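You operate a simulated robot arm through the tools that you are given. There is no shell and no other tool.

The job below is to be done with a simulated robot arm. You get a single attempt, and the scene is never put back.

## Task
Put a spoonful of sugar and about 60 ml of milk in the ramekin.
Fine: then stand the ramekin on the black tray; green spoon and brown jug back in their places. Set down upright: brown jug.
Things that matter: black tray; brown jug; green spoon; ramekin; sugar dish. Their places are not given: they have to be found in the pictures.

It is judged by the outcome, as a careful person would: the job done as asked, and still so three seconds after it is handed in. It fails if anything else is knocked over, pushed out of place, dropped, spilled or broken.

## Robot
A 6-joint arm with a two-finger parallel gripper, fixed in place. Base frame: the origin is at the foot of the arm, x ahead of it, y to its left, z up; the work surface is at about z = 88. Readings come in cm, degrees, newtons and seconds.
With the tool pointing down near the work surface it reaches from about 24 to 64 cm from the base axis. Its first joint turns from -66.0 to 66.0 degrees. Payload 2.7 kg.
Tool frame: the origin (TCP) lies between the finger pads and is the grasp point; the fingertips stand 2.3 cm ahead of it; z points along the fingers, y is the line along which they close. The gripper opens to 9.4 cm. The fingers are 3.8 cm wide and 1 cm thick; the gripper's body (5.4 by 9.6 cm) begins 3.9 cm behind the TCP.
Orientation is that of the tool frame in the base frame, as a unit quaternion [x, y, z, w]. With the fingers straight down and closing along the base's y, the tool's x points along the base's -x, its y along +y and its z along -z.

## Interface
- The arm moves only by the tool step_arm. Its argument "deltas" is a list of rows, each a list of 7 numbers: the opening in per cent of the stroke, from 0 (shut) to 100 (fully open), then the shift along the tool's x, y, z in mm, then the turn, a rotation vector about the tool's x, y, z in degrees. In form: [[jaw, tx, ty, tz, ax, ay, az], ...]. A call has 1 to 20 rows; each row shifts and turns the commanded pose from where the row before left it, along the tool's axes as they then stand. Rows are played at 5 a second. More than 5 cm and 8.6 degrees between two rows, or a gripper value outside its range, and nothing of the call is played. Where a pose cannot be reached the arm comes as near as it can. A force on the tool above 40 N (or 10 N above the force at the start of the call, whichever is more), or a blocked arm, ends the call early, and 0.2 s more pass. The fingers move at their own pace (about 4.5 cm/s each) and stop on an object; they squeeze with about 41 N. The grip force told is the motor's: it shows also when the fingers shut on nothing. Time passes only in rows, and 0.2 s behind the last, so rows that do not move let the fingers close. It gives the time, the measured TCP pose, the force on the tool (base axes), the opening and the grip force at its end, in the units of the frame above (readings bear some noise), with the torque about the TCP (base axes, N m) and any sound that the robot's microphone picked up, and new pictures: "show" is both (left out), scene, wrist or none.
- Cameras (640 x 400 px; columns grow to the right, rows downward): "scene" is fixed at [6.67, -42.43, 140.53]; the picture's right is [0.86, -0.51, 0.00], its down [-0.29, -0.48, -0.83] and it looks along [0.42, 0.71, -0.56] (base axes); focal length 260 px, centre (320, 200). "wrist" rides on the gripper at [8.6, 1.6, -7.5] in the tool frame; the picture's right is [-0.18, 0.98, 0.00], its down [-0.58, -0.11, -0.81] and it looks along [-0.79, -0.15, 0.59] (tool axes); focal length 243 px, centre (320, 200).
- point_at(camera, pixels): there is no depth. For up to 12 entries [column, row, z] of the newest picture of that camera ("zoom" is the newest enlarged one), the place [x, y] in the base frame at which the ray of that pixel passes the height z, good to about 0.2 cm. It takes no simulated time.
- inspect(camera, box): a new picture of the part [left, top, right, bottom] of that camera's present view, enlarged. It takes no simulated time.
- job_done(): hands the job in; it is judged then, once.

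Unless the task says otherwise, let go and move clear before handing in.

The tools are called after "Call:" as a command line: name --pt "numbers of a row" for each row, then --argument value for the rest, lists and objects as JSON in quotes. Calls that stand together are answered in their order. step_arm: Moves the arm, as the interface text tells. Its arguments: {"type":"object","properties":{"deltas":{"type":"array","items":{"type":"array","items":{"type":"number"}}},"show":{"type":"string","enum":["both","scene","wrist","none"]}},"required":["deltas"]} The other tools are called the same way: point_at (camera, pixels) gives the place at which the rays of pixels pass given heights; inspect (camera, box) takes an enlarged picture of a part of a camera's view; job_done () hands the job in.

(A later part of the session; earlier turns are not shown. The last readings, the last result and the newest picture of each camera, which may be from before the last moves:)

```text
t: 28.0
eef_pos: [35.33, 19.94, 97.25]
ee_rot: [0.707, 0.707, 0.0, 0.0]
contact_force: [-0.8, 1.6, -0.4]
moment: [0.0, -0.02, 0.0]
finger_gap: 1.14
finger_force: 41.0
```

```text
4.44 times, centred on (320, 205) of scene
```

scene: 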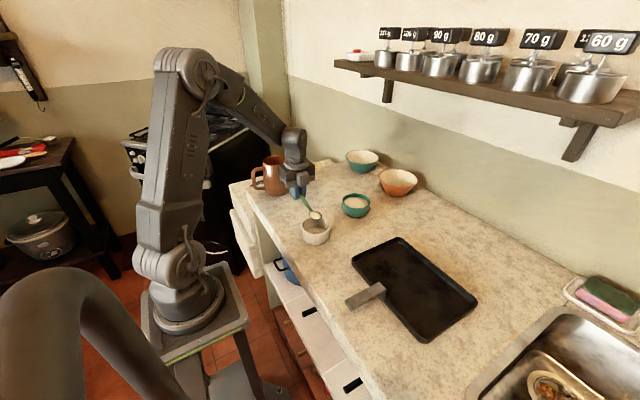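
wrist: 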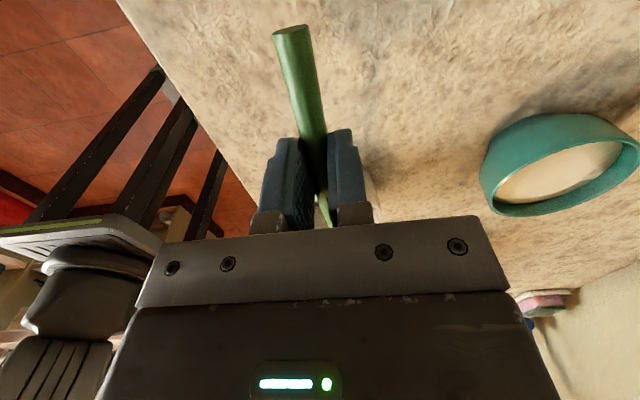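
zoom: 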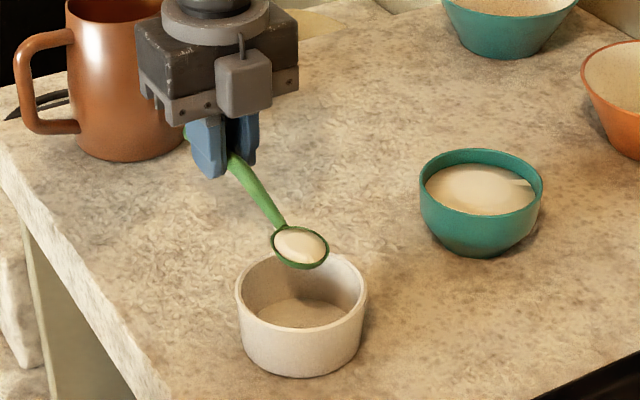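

The bowl hangs over the ramekin at zoom (300,246), slightly to its far side, so I'll go 3 mm forward, 8 mm lower, and tip the first 40°.

Call:
step_arm --pt "0 -3 0 8 0 0 0" --pt "0 -4.15 0 -15.8 0 8 0" --pt "0 -4.15 0 -15.8 0 8 0" --pt "0 -4.15 0 -15.8 0 8 0" --pt "0 -4.15 0 -15.8 0 8 0" --pt "0 -4.15 0 -15.8 0 8 0" --pt "0 0 0 0 0 0 0"

Call:
inspect --camera "scene" --box '[260, 160, 380, 250]'

```text
t: 29.6
eef_pos: [35.22, 15.66, 103.31]
ee_rot: [0.664, 0.665, 0.241, -0.243]
contact_force: [0.5, -0.2, -0.5]
moment: [-0.02, -0.02, -0.02]
finger_gap: 1.14
finger_force: 41.2
```

scene: 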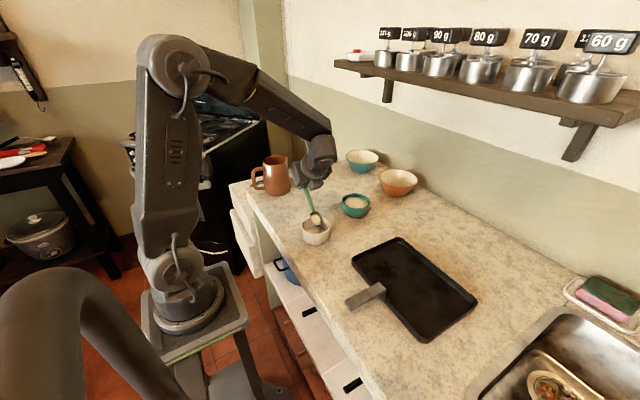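
wrist: 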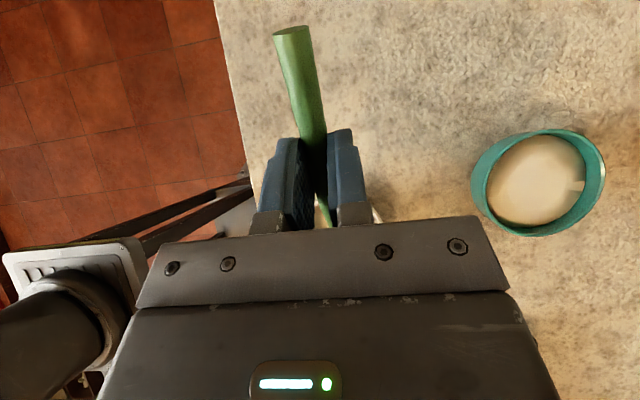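

```text
4.44 times, centred on (320, 205) of scene
```

zoom: 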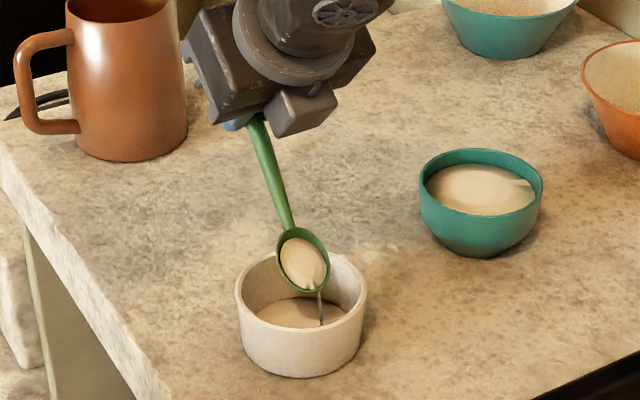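

Sugar is streaming off the tip at zoom (321,295) into the ramekin. I'll keep tipping to over 70° and hold until the bowl empties.

Call:
step_arm --pt "0 -4.15 0 -15.8 0 8 0" --pt "0 -4.15 0 -15.8 0 8 0" --pt "0 -4.15 0 -15.8 0 8 0" --pt "0 -4.15 0 -15.8 0 8 0" --pt "0 0 0 0 0 0 0" --pt "0 0 0 0 0 0 0" --pt "0 0 0 0 0 0 0" --pt "0 0 0 0 0 0 0" --pt "0 0 0 0 0 0 0"

Call:
inspect --camera "scene" --box '[260, 160, 380, 250]'

```text
t: 31.6
eef_pos: [35.28, 9.61, 105.92]
ee_rot: [0.572, 0.572, 0.416, -0.415]
contact_force: [-0.2, -0.2, -0.2]
moment: [-0.03, 0.0, -0.04]
finger_gap: 1.13
finger_force: 41.2
```

scene: 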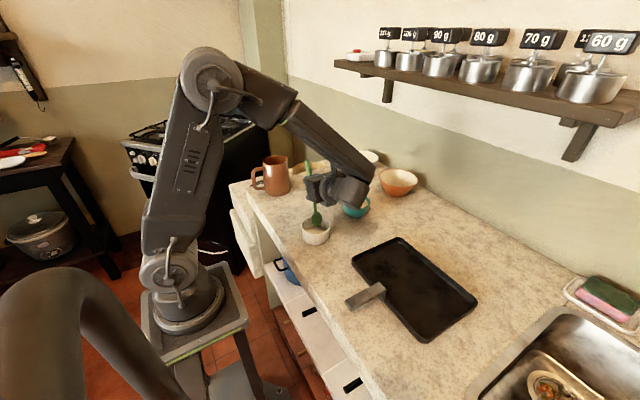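
wrist: 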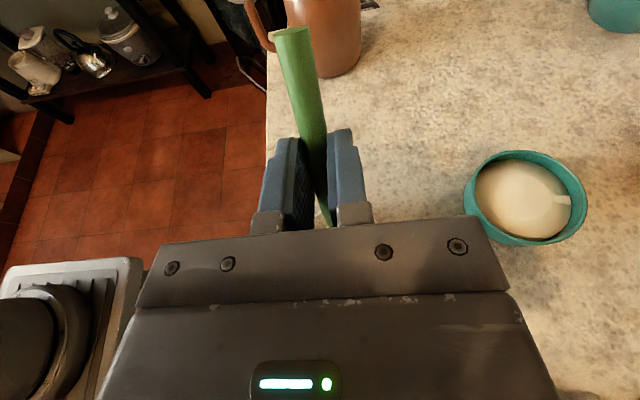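

```text
4.44 times, centred on (320, 205) of scene
```

zoom: 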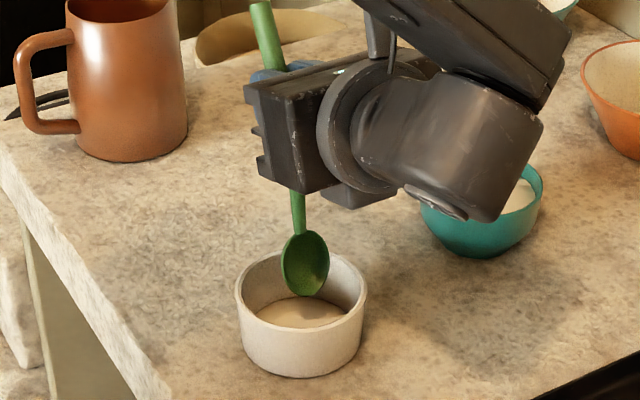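

The spoon's bowl at zoom (305,262) is empty and sugar lies in the ramekin. I'll level the spoon the same way back and lift it clear.

Call:
step_arm --pt "0 1.9 0 16.2 0 -8 0" --pt "0 1.9 0 16.2 0 -8 0" --pt "0 1.9 0 16.2 0 -8 0" --pt "0 1.9 0 16.2 0 -8 0" --pt "0 1.9 0 16.2 0 -8 0" --pt "0 1.9 0 16.2 0 -8 0" --pt "0 1.9 0 16.2 0 -8 0" --pt "0 1.9 0 16.2 0 -8 0" --pt "0 1.9 0 16.2 0 -8 0" --pt "0 0 0 -30 0 0 0" --pt "0 0 0 -45 0 0 0" --pt "0 0 0 0 0 0 0"

Call:
inspect --camera "scene" --box '[260, 160, 380, 250]'

```text
t: 34.2
eef_pos: [35.27, 19.71, 103.79]
ee_rot: [0.707, 0.707, 0.0, -0.001]
contact_force: [-0.4, 0.3, -0.3]
moment: [-0.01, 0.01, -0.03]
finger_gap: 1.16
finger_force: 40.5
```

scene: 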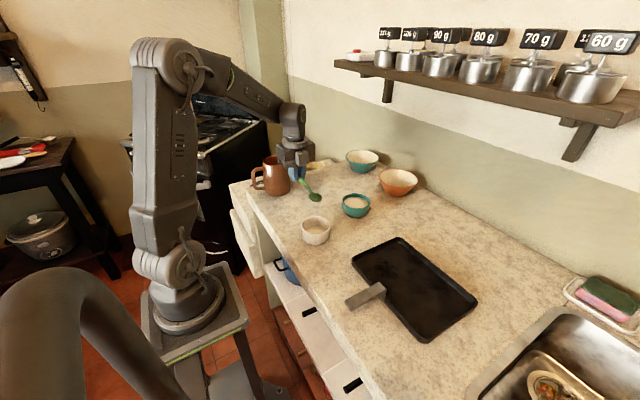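
wrist: 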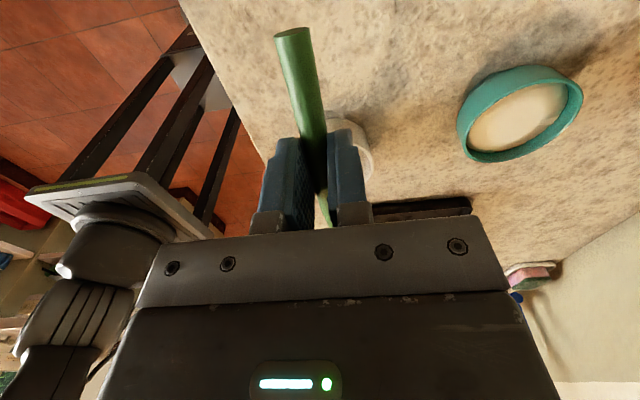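

```text
4.44 times, centred on (320, 205) of scene
```

zoom: 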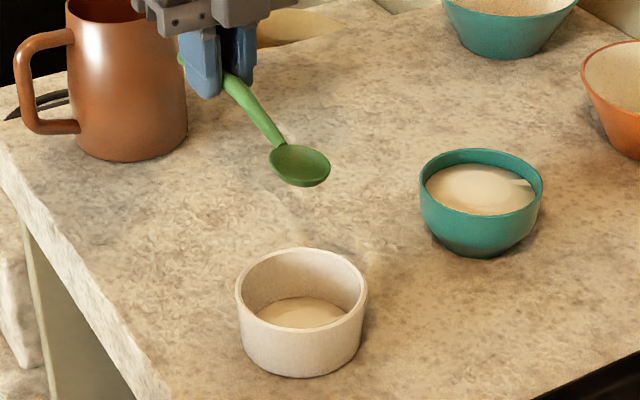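

The spoon's bowl at zoom (299,165) is clean and nothing is spilled around the ramekin. I'll turn back to yaw +4° and go above the spoon's original spot.

Call:
step_arm --pt "0 0 0 0 0 0 -8.545" --pt "0 0 0 0 0 0 -8.545" --pt "0 0 0 0 0 0 -8.545" --pt "0 0 0 0 0 0 -8.545" --pt "0 0 0 0 0 0 -8.545" --pt "0 0 0 0 0 0 -8.545" --pt "0 0 0 0 0 0 -8.545" --pt "0 0 0 0 0 0 -8.545" --pt "0 0 0 0 0 0 -8.545" --pt "0 0 0 0 0 0 -8.545" --pt "0 0 0 0 0 0 -8.545" --pt "0 17.5 27.6 0 0 0 0" --pt "0 17.5 27.6 0 0 0 0" --pt "0 0 0 0 0 0 0" --pt "0 0 0 0 0 0 0" --show "scene"

```text
t: 37.4
eef_pos: [31.3, 24.82, 103.94]
ee_rot: [-0.034, 0.999, 0.0, 0.0]
contact_force: [-0.2, -0.3, -0.1]
moment: [-0.04, -0.01, 0.0]
finger_gap: 1.13
finger_force: 41.5
```

scene: 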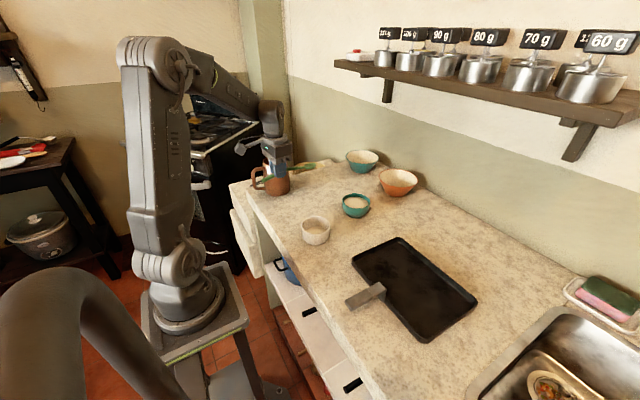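

Back above the home spot at (31.3, 24.82). I'll descend most of the way, then fine-tune height.

Call:
step_arm --pt "0 -1 1.2 40 0 0 0" --pt "0 0 0 40 0 0 0" --pt "0 0 0 30 0 0 0" --pt "0 0 0 12 0 0 0" --pt "0 0 0 0 0 0 0" --pt "0 0 0 0 0 0 0"

```text
t: 38.8
eef_pos: [31.45, 24.72, 91.51]
ee_rot: [-0.033, 0.999, 0.0, 0.0]
contact_force: [1.0, 0.5, 0.1]
moment: [0.01, -0.01, -0.01]
finger_gap: 1.14
finger_force: 41.1
```

scene: 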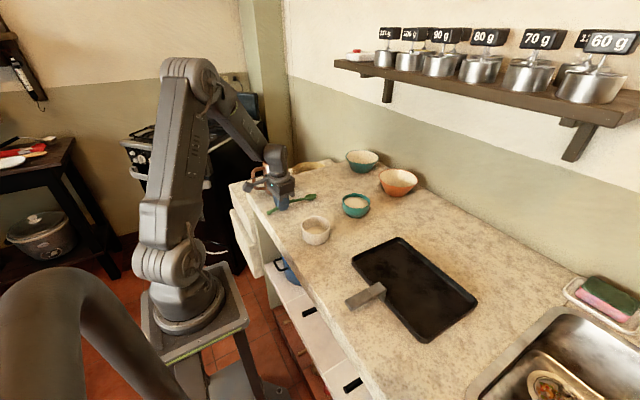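
wrist: 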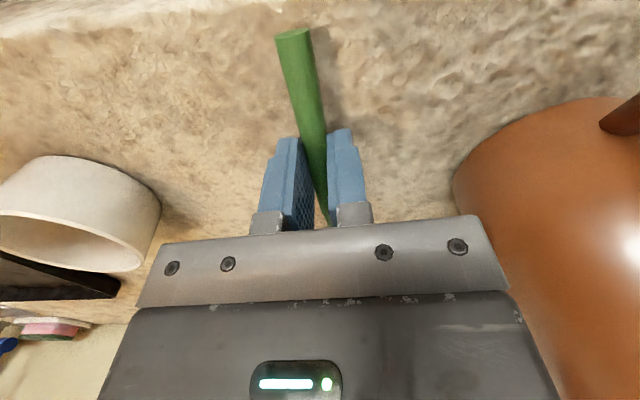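

Height is 91.5 and the wrist picture matches the one at the grasp. I'll lower 6 mm with a small y trim, open gently to 40%, and rise.

Call:
step_arm --pt "0 0 1.5 3 0 0 0" --pt "0 0 0 3 0 0 0" --pt "0 0 0 0 0 0 0" --pt "0 0 0 0 0 0 0" --show "none"

```text
t: 39.8
eef_pos: [31.49, 25.16, 91.06]
ee_rot: [-0.034, 0.999, 0.0, 0.0]
contact_force: [0.3, -0.2, -0.1]
moment: [0.01, 0.0, -0.02]
finger_gap: 1.14
finger_force: 40.9
```

Height reads 91.06 with no contact; original was 90.88. I'll go 1.5 mm lower and then open.

Call:
step_arm --pt "0 0 -0.5 1.5 0 0 0" --pt "0 0 0 0 0 0 0" --show "none"

Call:
step_arm --pt "10 0 0 0 0 0 0" --pt "20 0 0 0 0 0 0" --pt "40 0 0 0 0 0 0" --pt "40 0 0 0 0 0 0" --pt "40 0 0 -30 0 0 0" --pt "40 0 0 -45 0 0 0" --pt "40 0 0 -45 0 0 0" --pt "40 0 0 0 0 0 0"

Call:
inspect --camera "scene" --box '[230, 130, 430, 255]'

```text
t: 40.4
eef_pos: [31.49, 25.09, 90.99]
ee_rot: [-0.035, 0.999, 0.0, 0.0]
contact_force: [-4.1, 0.1, 10.0]
moment: [-0.05, 0.52, -0.03]
finger_gap: 1.1
finger_force: 40.6
```

```text
t: 42.2
eef_pos: [31.46, 25.01, 103.12]
ee_rot: [-0.034, 0.999, 0.0, 0.0]
contact_force: [-0.1, 0.7, 0.9]
moment: [0.02, -0.01, 0.0]
finger_gap: 3.76
finger_force: 0.0
```

scene: 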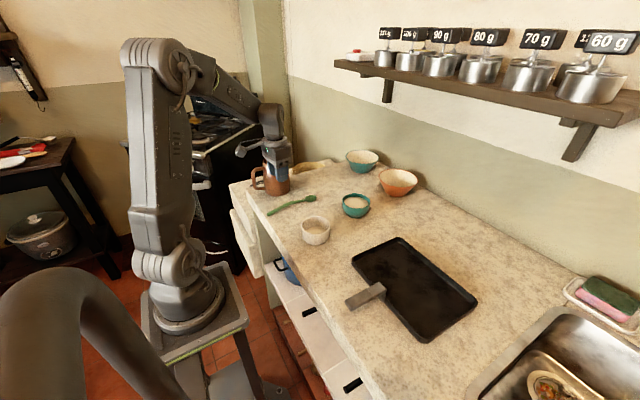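
wrist: 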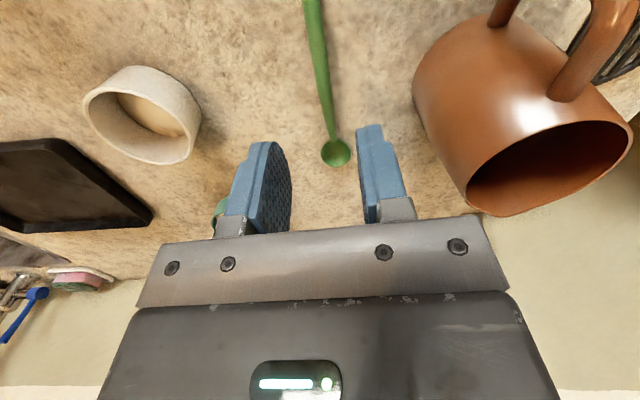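

```text
3.20 times, centred on (330, 192) of scene
```

zoom: 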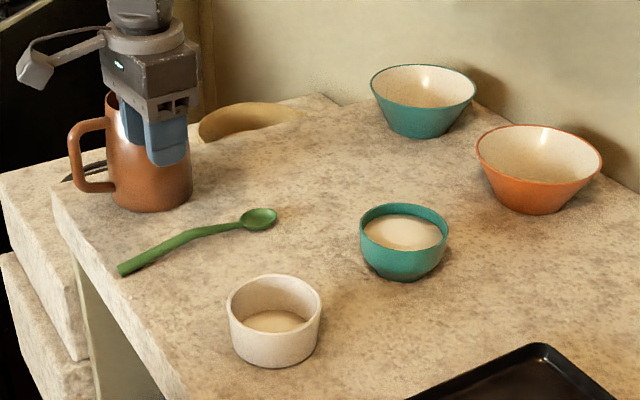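

The spoon lies exactly as before at zoom (258,219)–(120,272). Next I'll rise and go behind the jug's handle with the gripper leaning back about 34°, then look at the handle.

Call:
step_arm --pt "60 0 0 -45 0 0 0" --pt "60 0 0 -45 0 0 0" --pt "60 20 31.7 0 0 0 0" --pt "60 20 31.7 0 0 0 0" --pt "60 20 31.7 0 0 0 0" --pt "60 20 31.7 0 0 0 0" --pt "60 0 0 0 0 -8.6 0" --pt "60 0 0 0 0 -8.6 0" --pt "60 0 0 0 0 -8.6 0" --pt "60 0 0 0 0 -8.6 0" --pt "60 0 0 0 0 0 0"

```text
t: 44.6
eef_pos: [30.23, 33.59, 111.93]
ee_rot: [-0.033, 0.955, 0.011, 0.295]
contact_force: [-0.3, -0.3, -0.7]
moment: [0.0, 0.0, -0.02]
finger_gap: 5.66
finger_force: 0.0
out of reach, approached as far as the arm can: row 6, 7, 8, 9, 10
```

scene: 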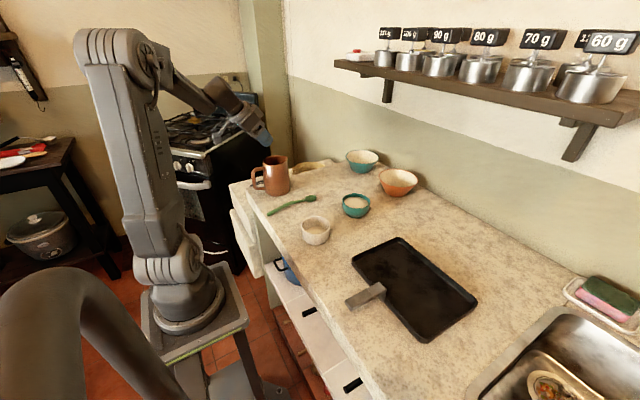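
wrist: 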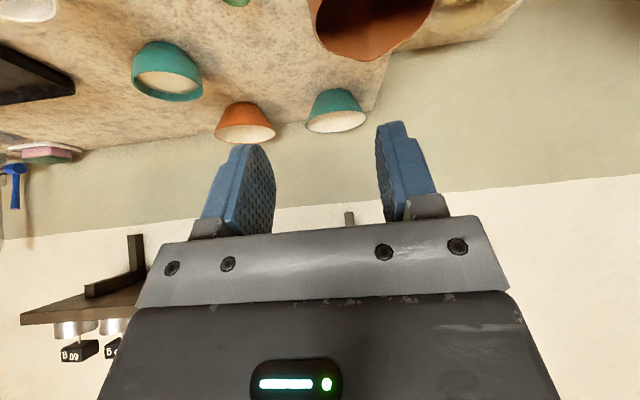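

The leaning pose is out of reach (first joint limit), so I'll grasp the handle with the tool vertical instead, which clears the jug's rim. I'll untilt and move above the handle.

Call:
step_arm --pt "60 0 0 0 0 8.6 0" --pt "60 0 0 0 0 8.6 0" --pt "60 0 0 0 0 8.6 0" --pt "60 0 0 0 0 8.6 0" --pt "60 13.8 20 0 0 0 0" --pt "60 13.8 20 0 0 0 0" --pt "60 0 0 0 0 0 0"

```text
t: 46.2
eef_pos: [27.22, 37.34, 111.87]
ee_rot: [-0.034, 0.999, 0.0, 0.001]
contact_force: [0.6, 0.7, -0.2]
moment: [0.01, 0.03, -0.01]
finger_gap: 5.63
finger_force: 0.1
```

scene: 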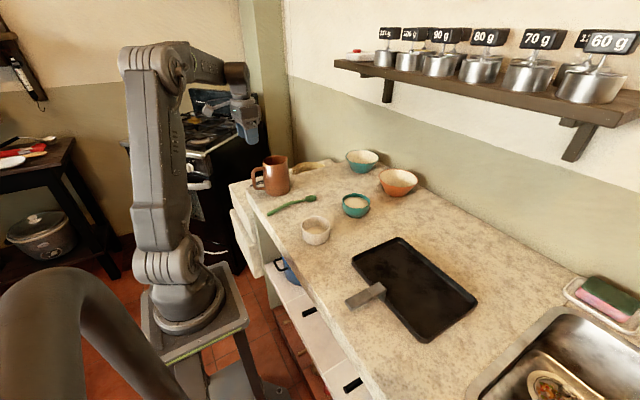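
wrist: 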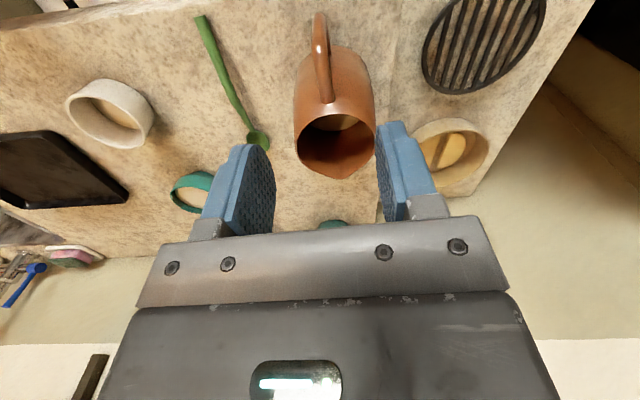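

The tool is above the handle, and the jug's handle (322,15)–(325,100) and spout (345,178) line up well in the wrist view. I'll zoom in to measure them.

Call:
inspect --camera "wrist" --box '[260, 0, 420, 190]'

Call:
point_at --camera "wrist" --pixels '[[319, 20, 95], [319, 30, 98.3], [322, 50, 98.3], [325, 95, 98.3], [345, 178, 101], [295, 130, 101], [375, 118, 101], [334, 105, 101]]'

```text
2.11 times, centred on (340, 95) of wrist
```

zoom: 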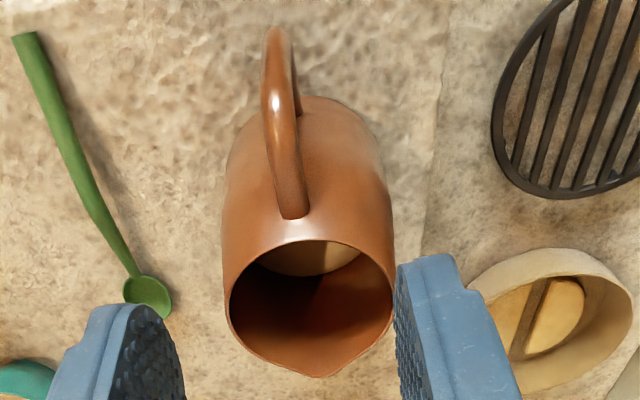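

```text
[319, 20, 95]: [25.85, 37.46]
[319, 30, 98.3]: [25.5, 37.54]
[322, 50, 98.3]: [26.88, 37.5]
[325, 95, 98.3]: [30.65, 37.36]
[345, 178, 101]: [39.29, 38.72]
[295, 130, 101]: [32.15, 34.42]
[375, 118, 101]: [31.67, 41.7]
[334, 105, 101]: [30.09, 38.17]
```

I'll compute the handle-plane line more exactly from the zoom.

Call:
point_at --camera "zoom" --pixels '[[293, 200, 98.5], [286, 160, 98.5], [279, 110, 98.5], [276, 80, 98], [318, 377, 101], [228, 300, 101], [395, 300, 101], [312, 250, 101], [262, 110, 98], [296, 110, 98], [275, 30, 94]]'

Call:
inspect --camera "scene" --box '[240, 145, 300, 200]'

```text
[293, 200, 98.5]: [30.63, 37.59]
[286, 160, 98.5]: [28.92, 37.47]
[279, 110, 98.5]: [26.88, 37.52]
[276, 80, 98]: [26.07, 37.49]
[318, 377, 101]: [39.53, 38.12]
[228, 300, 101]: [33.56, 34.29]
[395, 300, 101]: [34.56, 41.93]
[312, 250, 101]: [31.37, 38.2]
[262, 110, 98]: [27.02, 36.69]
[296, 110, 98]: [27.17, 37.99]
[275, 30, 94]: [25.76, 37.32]
```

```text
7.27 times, centred on (270, 172) of scene
```

zoom: 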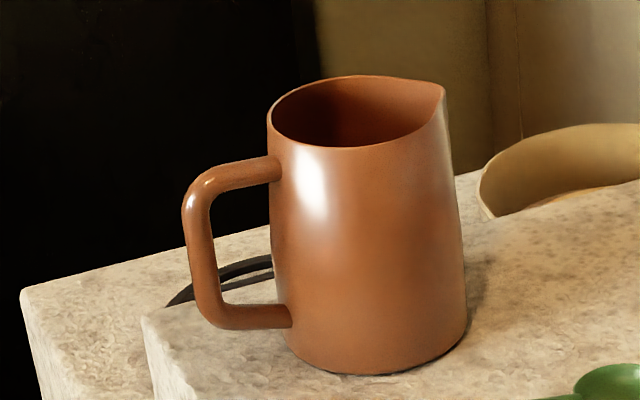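

The handle bar is centred near (27.0, 37.45), spans z 92.5–98, and its top arm tops out near z 99.8; its plane is at yaw 3°, matching the tool. I'll descend over it, stopping short to check.

Call:
step_arm --pt "60 2 1 40 0 0 0" --pt "60 0 0 40 0 0 0" --pt "60 0 0 40 0 0 0" --pt "60 0 0 15 0 0 0" --pt "60 0 0 0 0 0 0"

Call:
inspect --camera "scene" --box '[230, 130, 310, 205]'

```text
t: 47.4
eef_pos: [27.07, 37.49, 98.34]
ee_rot: [-0.034, 0.999, 0.0, 0.0]
contact_force: [-0.2, -1.1, 0.9]
moment: [-0.01, 0.01, 0.02]
finger_gap: 5.64
finger_force: 0.1
```

scene: 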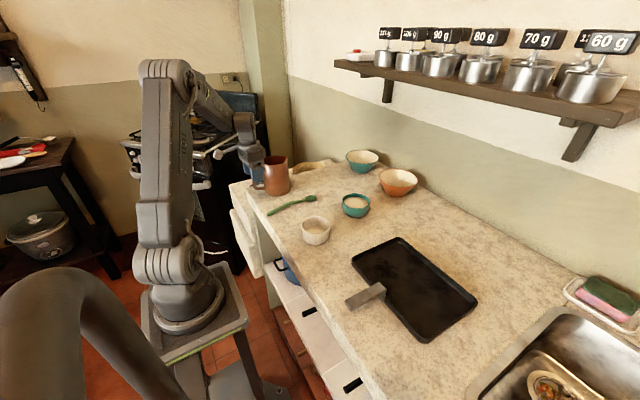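
wrist: 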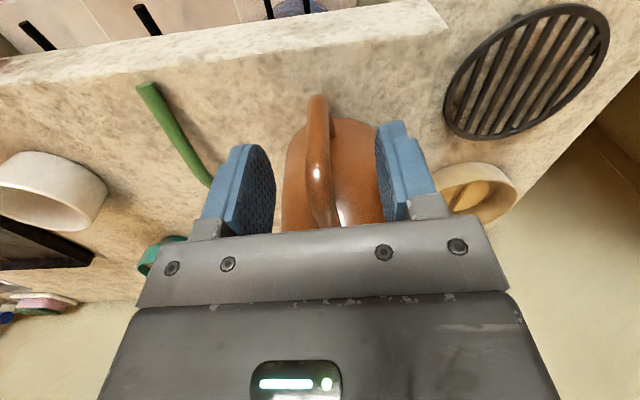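

```text
5.33 times, centred on (270, 168) of scene
```

zoom: 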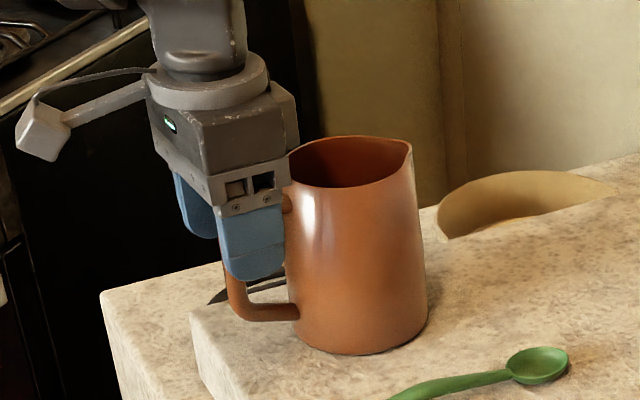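

The handle passes centrally between the fingers at (317,150). I'll lower a further 1.7 cm and close on it.

Call:
step_arm --pt "60 0 0 10 0 0 0" --pt "60 0 0 7 0 0 0" --pt "30 0 0 0 0 0 0" --pt "15 0 0 0 0 0 0" --pt "0 0 0 0 0 0 0" --pt "0 0 0 0 0 0 0" --pt "0 0 0 0 0 0 0" --pt "0 0 0 0 0 0 0"

Call:
inspect --camera "scene" --box '[230, 130, 310, 205]'

```text
t: 49.2
eef_pos: [26.88, 37.36, 96.75]
ee_rot: [-0.034, 0.999, 0.0, 0.0]
contact_force: [-0.3, -0.3, 0.0]
moment: [0.01, 0.0, 0.03]
finger_gap: 1.26
finger_force: 41.2
```

scene: 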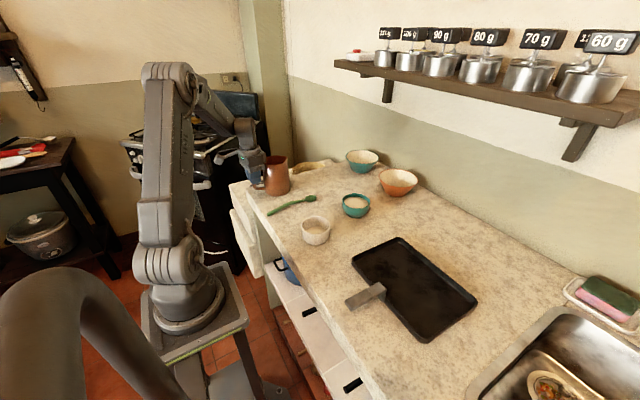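
wrist: 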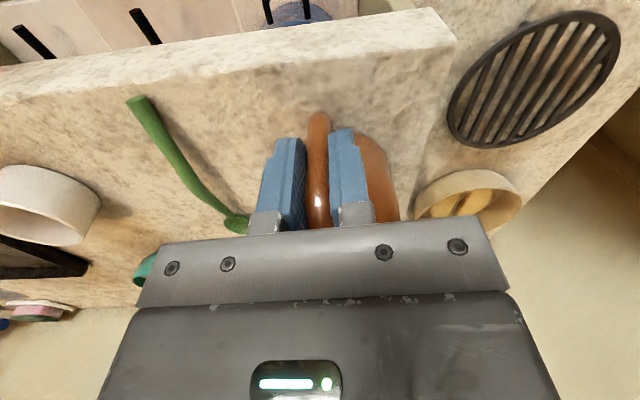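

```text
5.33 times, centred on (270, 168) of scene
```

zoom: 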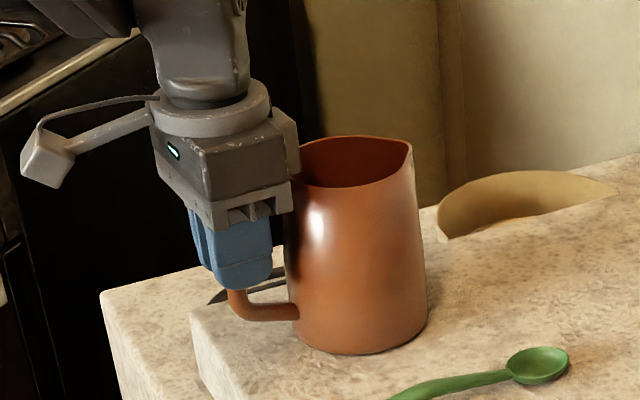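

The handle is gripped at a 1.26 cm gap with 41 N and no stray force. I'll lift it slowly 3 cm and check weight and slip.

Call:
step_arm --pt "0 0 0 -5 0 0 0" --pt "0 0 0 -10 0 0 0" --pt "0 0 0 -15 0 0 0" --pt "0 0 0 0 0 0 0" --pt "0 0 0 0 0 0 0" --pt "0 0 0 0 0 0 0"

Call:
inspect --camera "scene" --box '[230, 130, 310, 205]'

```text
t: 50.6
eef_pos: [27.03, 37.36, 99.6]
ee_rot: [-0.034, 0.999, 0.0, 0.001]
contact_force: [-0.6, 0.5, -4.8]
moment: [-0.05, 0.41, -0.02]
finger_gap: 1.25
finger_force: 41.2
```

scene: 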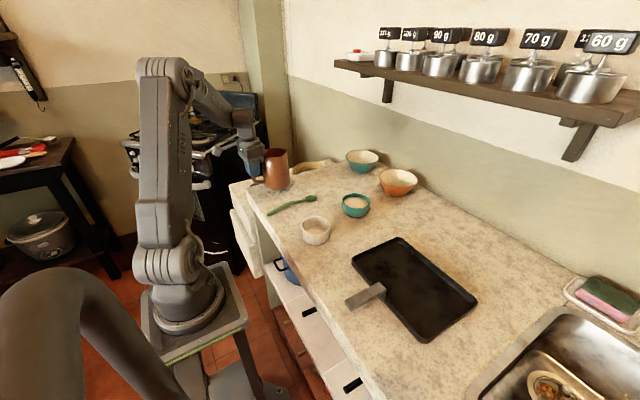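
wrist: 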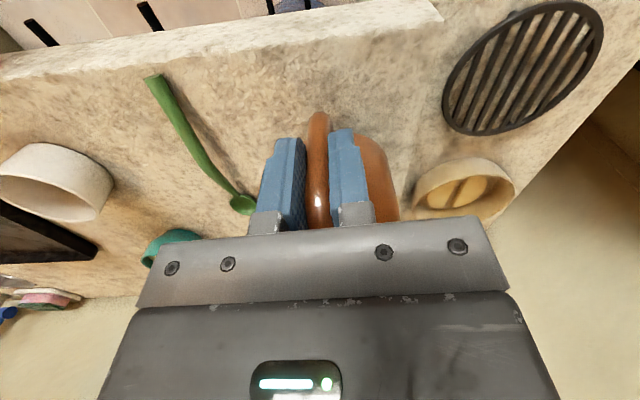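

```text
5.33 times, centred on (270, 168) of scene
```

zoom: 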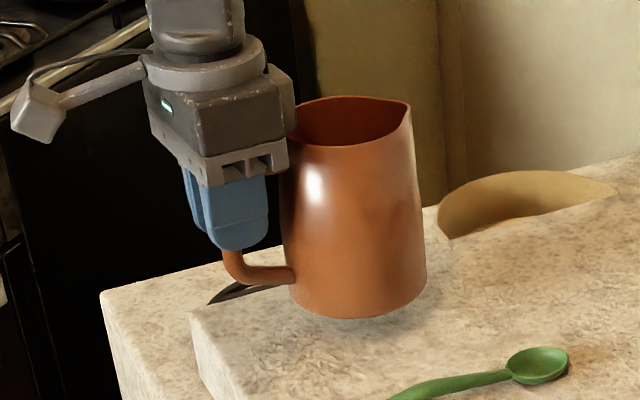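

The jug is held firmly (weight about 4.8 N, torque 0.41 N·m, no visible tilt). I'll lift higher and take several quiet readings as a tare for the milk.

Call:
step_arm --pt "0 0 0 -30 0 0 0" --pt "0 0 0 -40 0 0 0" --pt "0 0 0 -40 0 0 0" --pt "0 0 0 -20 0 0 0" --pt "0 0 0 0 0 0 0" --pt "0 0 0 0 0 0 0"

Call:
step_arm --pt "0 0 0 0 0 0 0" --show "none"

Call:
step_arm --pt "0 0 0 0 0 0 0" --show "none"

Call:
step_arm --pt "0 0 0 0 0 0 0" --show "none"

Call:
step_arm --pt "0 0 0 0 0 0 0" --show "none"

Call:
step_arm --pt "0 0 0 0 0 0 0" --show "none"

Call:
step_arm --pt "0 0 0 0 0 0 0" --show "none"

Call:
inspect --camera "scene" --box '[230, 90, 320, 205]'

```text
t: 52.0
eef_pos: [27.0, 37.46, 112.51]
ee_rot: [-0.034, 0.999, -0.001, 0.0]
contact_force: [0.1, 0.8, -5.0]
moment: [-0.01, 0.38, 0.02]
finger_gap: 1.28
finger_force: 41.5
```

scene: 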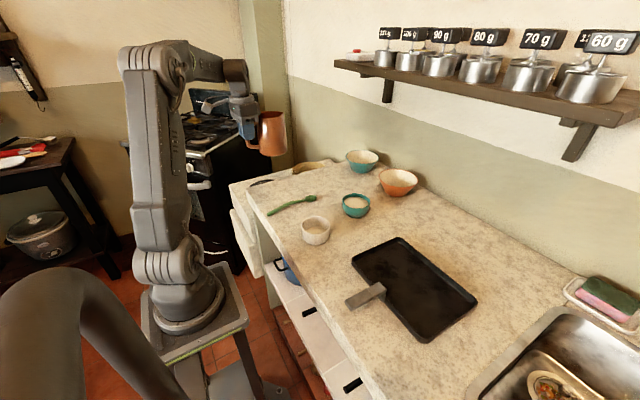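
wrist: 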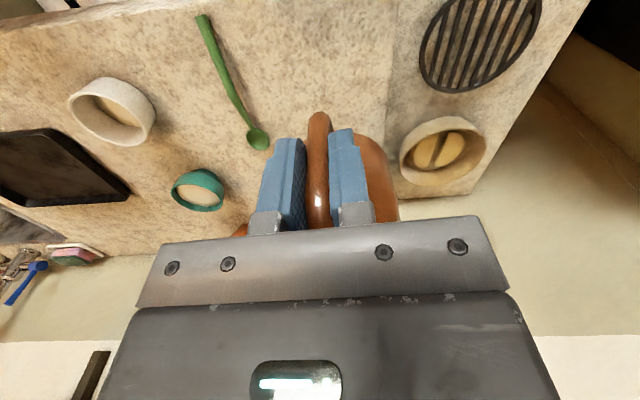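

```text
t: 52.4
eef_pos: [27.03, 37.48, 112.41]
ee_rot: [-0.035, 0.999, 0.0, 0.0]
contact_force: [-0.4, -0.6, -5.3]
moment: [-0.05, 0.38, -0.02]
finger_gap: 1.26
finger_force: 40.9
```

```text
t: 52.8
eef_pos: [27.03, 37.58, 112.41]
ee_rot: [-0.034, 0.999, 0.0, -0.001]
contact_force: [0.5, -0.4, -5.3]
moment: [0.01, 0.39, 0.0]
finger_gap: 1.26
finger_force: 41.0
```

```text
t: 53.2
eef_pos: [27.06, 37.47, 112.53]
ee_rot: [-0.035, 0.999, 0.0, 0.0]
contact_force: [-0.1, 0.6, -5.2]
moment: [-0.01, 0.4, 0.0]
finger_gap: 1.26
finger_force: 40.5
```

```text
t: 53.6
eef_pos: [27.14, 37.48, 112.5]
ee_rot: [-0.035, 0.999, 0.0, 0.0]
contact_force: [0.4, -0.1, -5.3]
moment: [-0.02, 0.41, 0.01]
finger_gap: 1.27
finger_force: 40.8
```

```text
t: 54.0
eef_pos: [27.03, 37.46, 112.42]
ee_rot: [-0.033, 0.999, 0.0, 0.0]
contact_force: [-0.9, 0.3, -5.1]
moment: [-0.03, 0.4, -0.02]
finger_gap: 1.29
finger_force: 41.1
```

```text
t: 54.4
eef_pos: [27.15, 37.5, 112.45]
ee_rot: [-0.034, 0.999, 0.0, 0.0]
contact_force: [-0.1, 0.4, -5.2]
moment: [-0.01, 0.42, 0.03]
finger_gap: 1.28
finger_force: 40.7
```

```text
3.48 times, centred on (275, 148) of scene
```

zoom: 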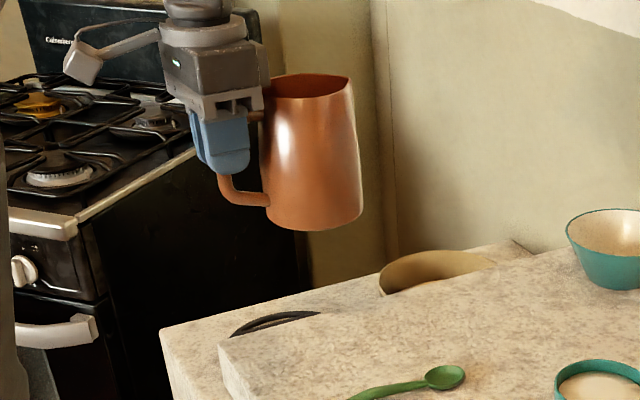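

Quiet readings average 5.20 N and 0.40 N·m, so 60 ml should reduce it to about 4.6 N. I'll now swing the jug, upright, to beside the ramekin with its spout towards -y.

Call:
step_arm --pt "0 -3.6 -8.0 0 0 0 4.7" --pt "0 -4.2 -7.7 0 0 0 4.7" --pt "0 -4.9 -7.3 0 0 0 4.7" --pt "0 -5.4 -6.9 0 0 0 4.7" --pt "0 -6.0 -6.4 0 0 0 4.7" --pt "0 -6.5 -5.9 0 0 0 4.7" --pt "0 -6.9 -5.3 0 0 0 4.7" --pt "0 -7.4 -4.7 0 0 0 4.7" --pt "0 -7.7 -4.1 0 0 0 4.7" --pt "0 -8.0 -3.5 0 0 0 4.7" --pt "0 -8.3 -2.8 0 0 0 4.7" --pt "0 -8.5 -2.1 0 0 0 4.7" --pt "0 -8.6 -1.4 0 0 0 4.7" --pt "0 -8.7 -0.7 0 0 0 4.7" --pt "0 -8.8 0 0 0 0 4.7" --pt "0 -8.7 0.7 0 0 0 4.7" --pt "0 -8.6 1.5 0 0 0 4.7" --pt "0 -8.5 2.2 0 0 0 4.7" --pt "0 -8.3 2.8 0 0 0 4.7" --pt "0 -8.0 3.5 0 0 0 4.7"

Call:
inspect --camera "scene" --box '[240, 100, 400, 250]'

```text
t: 58.6
eef_pos: [35.26, 21.85, 112.57]
ee_rot: [0.708, 0.706, 0.0, 0.001]
contact_force: [0.2, -1.1, -6.0]
moment: [0.43, -0.01, -0.02]
finger_gap: 1.26
finger_force: 41.1
```

scene: 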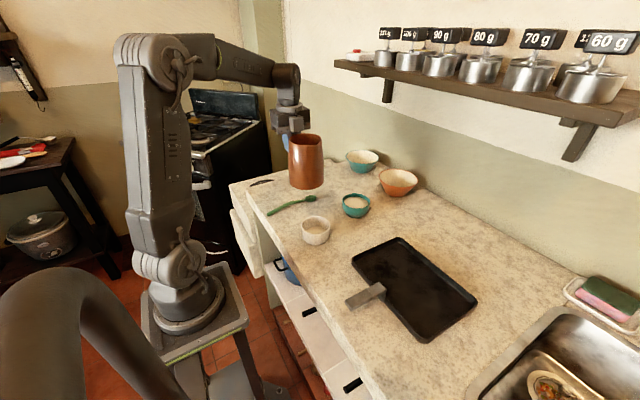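
wrist: 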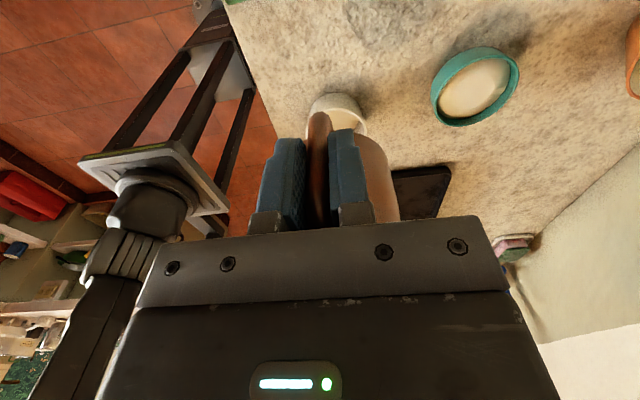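

```text
2.67 times, centred on (320, 175) of scene
```

zoom: 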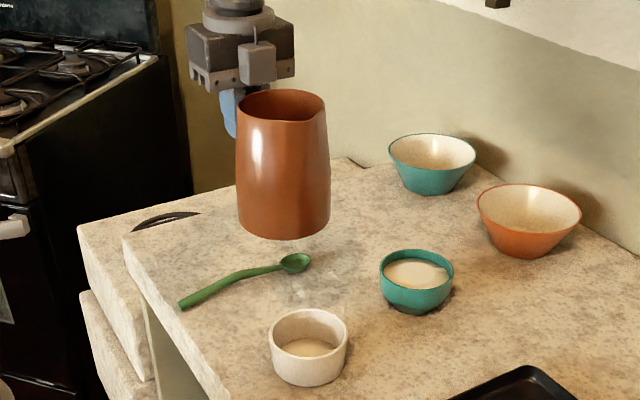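

The jug hangs upright with its spout facing the camera. I'll move 1 cm forward and tilt 24° first, looking into the jug for the milk level.

Call:
step_arm --pt "0 -10 0 0 0 0 0" --pt "0 0 0 0 0 6 0" --pt "0 0 0 0 0 6 0" --pt "0 0 0 0 0 6 0" --pt "0 0 0 0 0 6 0" --pt "0 0 0 0 0 0 0" --show "scene"

Call:
inspect --camera "scene" --box '[250, 110, 370, 250]'

```text
t: 60.0
eef_pos: [35.08, 20.92, 112.65]
ee_rot: [0.692, 0.691, 0.148, -0.148]
contact_force: [-0.1, -0.3, -5.3]
moment: [0.27, -0.02, 0.02]
finger_gap: 1.28
finger_force: 41.1
```

scene: 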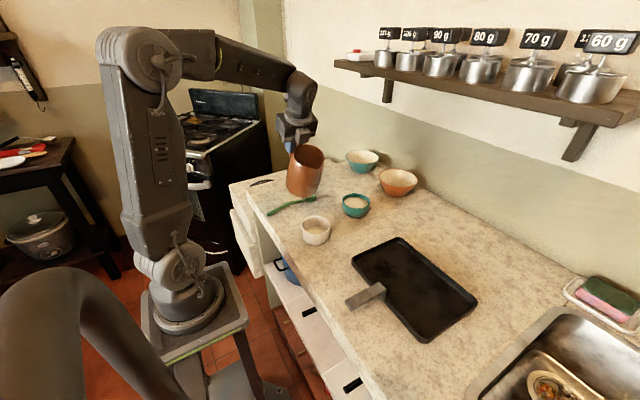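

```text
2.86 times, centred on (310, 180) of scene
```

zoom: 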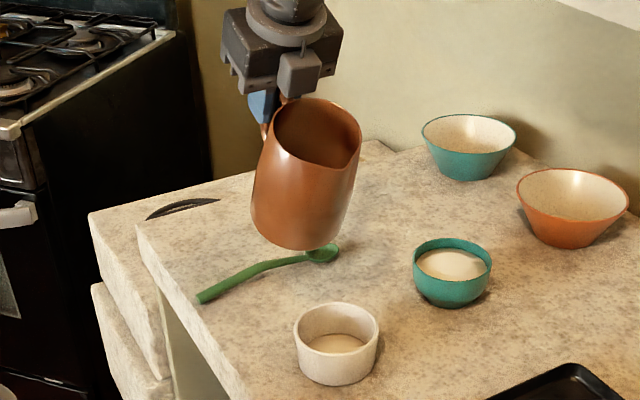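

The jug is tilted about 24° with no milk visible at the lip yet, but the beak at zoom (352,170) seems off to the right. I'll zoom in closer to verify the jug's orientation in the grip.

Call:
inspect --camera "scene" --box '[285, 135, 335, 200]'

Call:
inspect --camera "wrist" --box '[230, 60, 430, 250]'

```text
6.15 times, centred on (310, 168) of scene
```

zoom: 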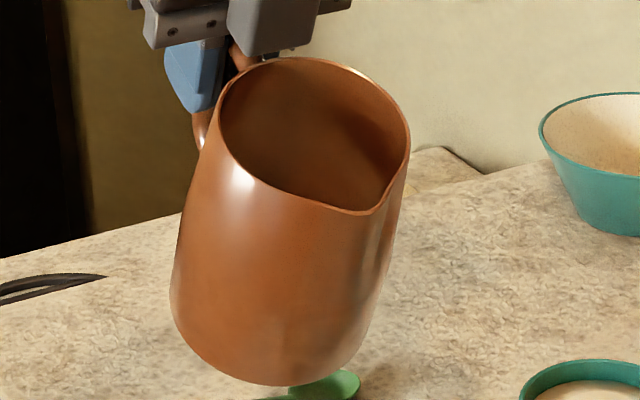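

```text
2.11 times, centred on (330, 155) of wrist
```

zoom: 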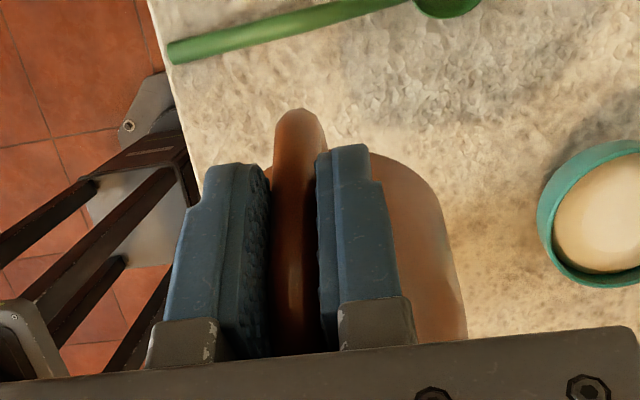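

The beak at zoom (375,210) does point to -y as planned, so the grip is fine. I'll continue to 48° while lowering so the spout stays above the ramekin.

Call:
step_arm --pt "0 -5.6 -3 11.2 0 6 0" --pt "0 -6.7 0 10.6 0 6 0" --pt "0 -7.8 0 9.8 0 6 0" --pt "0 -8.7 0 9.0 0 6 0" --pt "0 0 0 0 0 0 0" --show "scene"

Call:
inspect --camera "scene" --box '[270, 140, 370, 250]'

```text
t: 61.2
eef_pos: [34.82, 20.76, 107.53]
ee_rot: [0.647, 0.645, 0.289, -0.287]
contact_force: [0.9, -0.4, -5.7]
moment: [0.12, -0.02, -0.03]
finger_gap: 1.25
finger_force: 40.9
```

scene: 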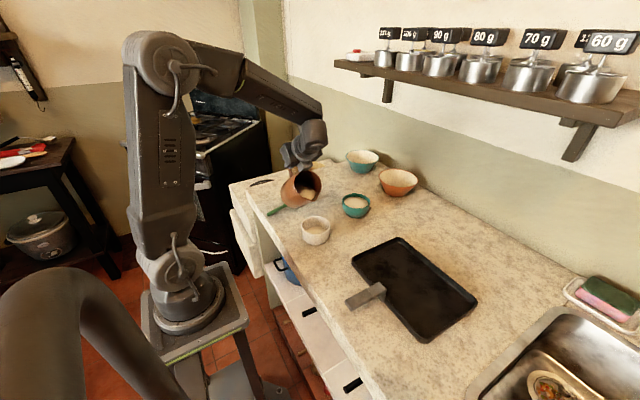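

```text
3.64 times, centred on (320, 195) of scene
```

zoom: 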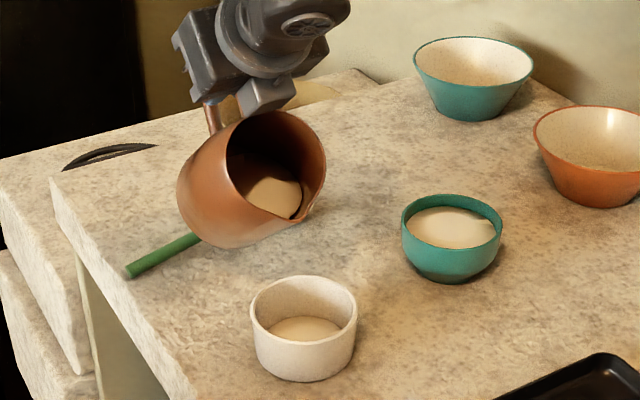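

Milk is visible in the jug close to the lip at zoom (285,205), and the lip sits above the ramekin. I'll go 6° more in small steps while lowering the lip to about 5 cm above the rim.

Call:
step_arm --pt "0 -5.8 0 2.9 0 2 0" --pt "0 -5.9 0 2.7 0 2 0" --pt "0 -6.0 0 2.5 0 2 0" --pt "0 0 0 0 0 0 0" --show "scene"

Call:
inspect --camera "scene" --box '[270, 160, 360, 250]'

```text
t: 62.2
eef_pos: [34.99, 20.35, 105.72]
ee_rot: [0.63, 0.63, 0.321, -0.321]
contact_force: [-0.2, 0.7, -5.3]
moment: [0.1, 0.02, 0.01]
finger_gap: 1.26
finger_force: 40.8
```

scene: 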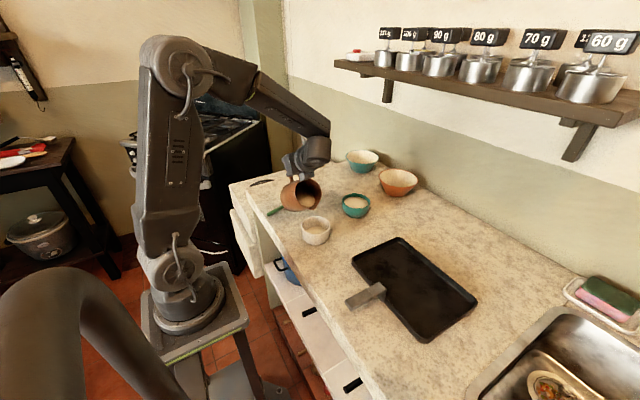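

```text
4.44 times, centred on (315, 205) of scene
```

zoom: 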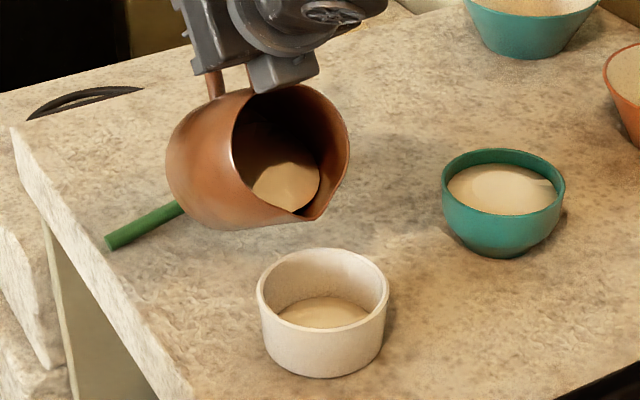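

The milk's edge is under 1 cm from the lip at zoom (305,205) and nothing flows yet. I'll turn 2° about the lip and look.

Call:
step_arm --pt "0 1.3 0 -4.4 0 2 0" --pt "0 0 0 0 0 0 0" --show "none"

Call:
inspect --camera "scene" --box '[270, 160, 360, 250]'

```text
t: 62.8
eef_pos: [34.78, 19.9, 106.03]
ee_rot: [0.625, 0.624, 0.332, -0.332]
contact_force: [-0.1, -0.4, -5.5]
moment: [0.07, 0.01, 0.02]
finger_gap: 1.27
finger_force: 40.9
```

```text
4.44 times, centred on (315, 205) of scene
```

zoom: 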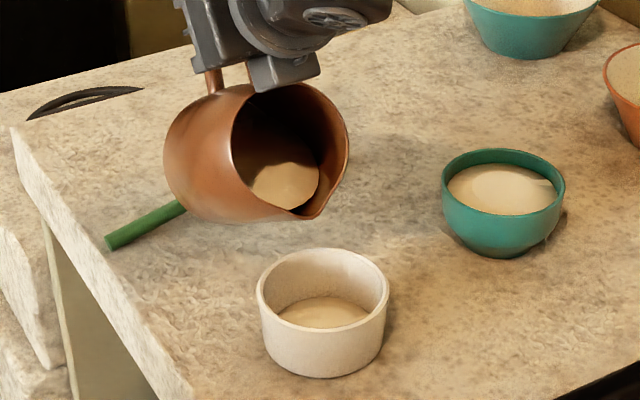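

Still no flow at 56°; the milk edge is nearer the lip at zoom (300,208). Another 2°.

Call:
step_arm --pt "0 1.3 0 -4.4 0 2 0" --pt "0 0 0 0 0 0 0" --show "none"

Call:
inspect --camera "scene" --box '[270, 160, 360, 250]'

```text
t: 63.4
eef_pos: [34.9, 19.7, 106.4]
ee_rot: [0.62, 0.617, 0.343, -0.342]
contact_force: [0.4, -0.3, -5.5]
moment: [0.06, 0.02, -0.01]
finger_gap: 1.25
finger_force: 40.7
```

```text
4.44 times, centred on (315, 205) of scene
```

zoom: 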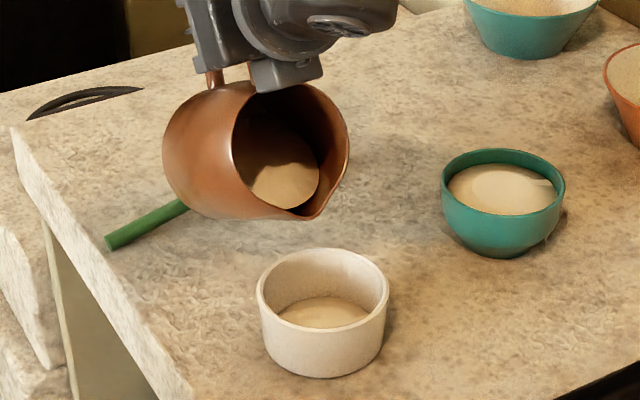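

No flow yet at 58°. I'll add another 2°.

Call:
step_arm --pt "0 1.3 0 -4.4 0 2 0" --pt "0 0 0 0 0 0 0" --show "none"

Call:
inspect --camera "scene" --box '[270, 160, 360, 250]'

```text
t: 64.0
eef_pos: [34.88, 19.38, 106.83]
ee_rot: [0.612, 0.613, 0.353, -0.354]
contact_force: [0.3, -0.7, -5.5]
moment: [0.07, -0.01, 0.02]
finger_gap: 1.29
finger_force: 40.9
```

```text
4.44 times, centred on (315, 205) of scene
```

zoom: 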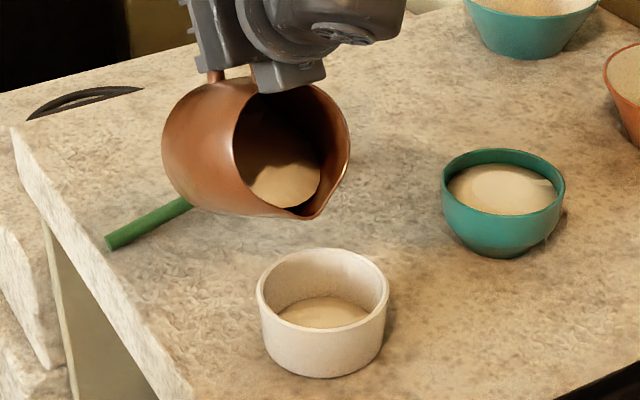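

Still dry at 60°. Continuing by 2°.

Call:
step_arm --pt "0 1.3 0 -4.4 0 2 0" --pt "0 0 0 0 0 0 0" --show "none"

Call:
inspect --camera "scene" --box '[270, 160, 360, 250]'

```text
t: 64.6
eef_pos: [34.88, 19.1, 107.11]
ee_rot: [0.606, 0.606, 0.364, -0.364]
contact_force: [0.3, 0.1, -5.8]
moment: [0.02, -0.02, 0.0]
finger_gap: 1.23
finger_force: 41.6
```

```text
4.44 times, centred on (315, 205) of scene
```

zoom: 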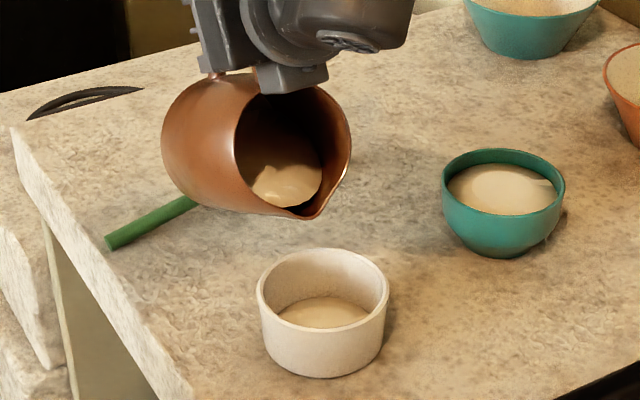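

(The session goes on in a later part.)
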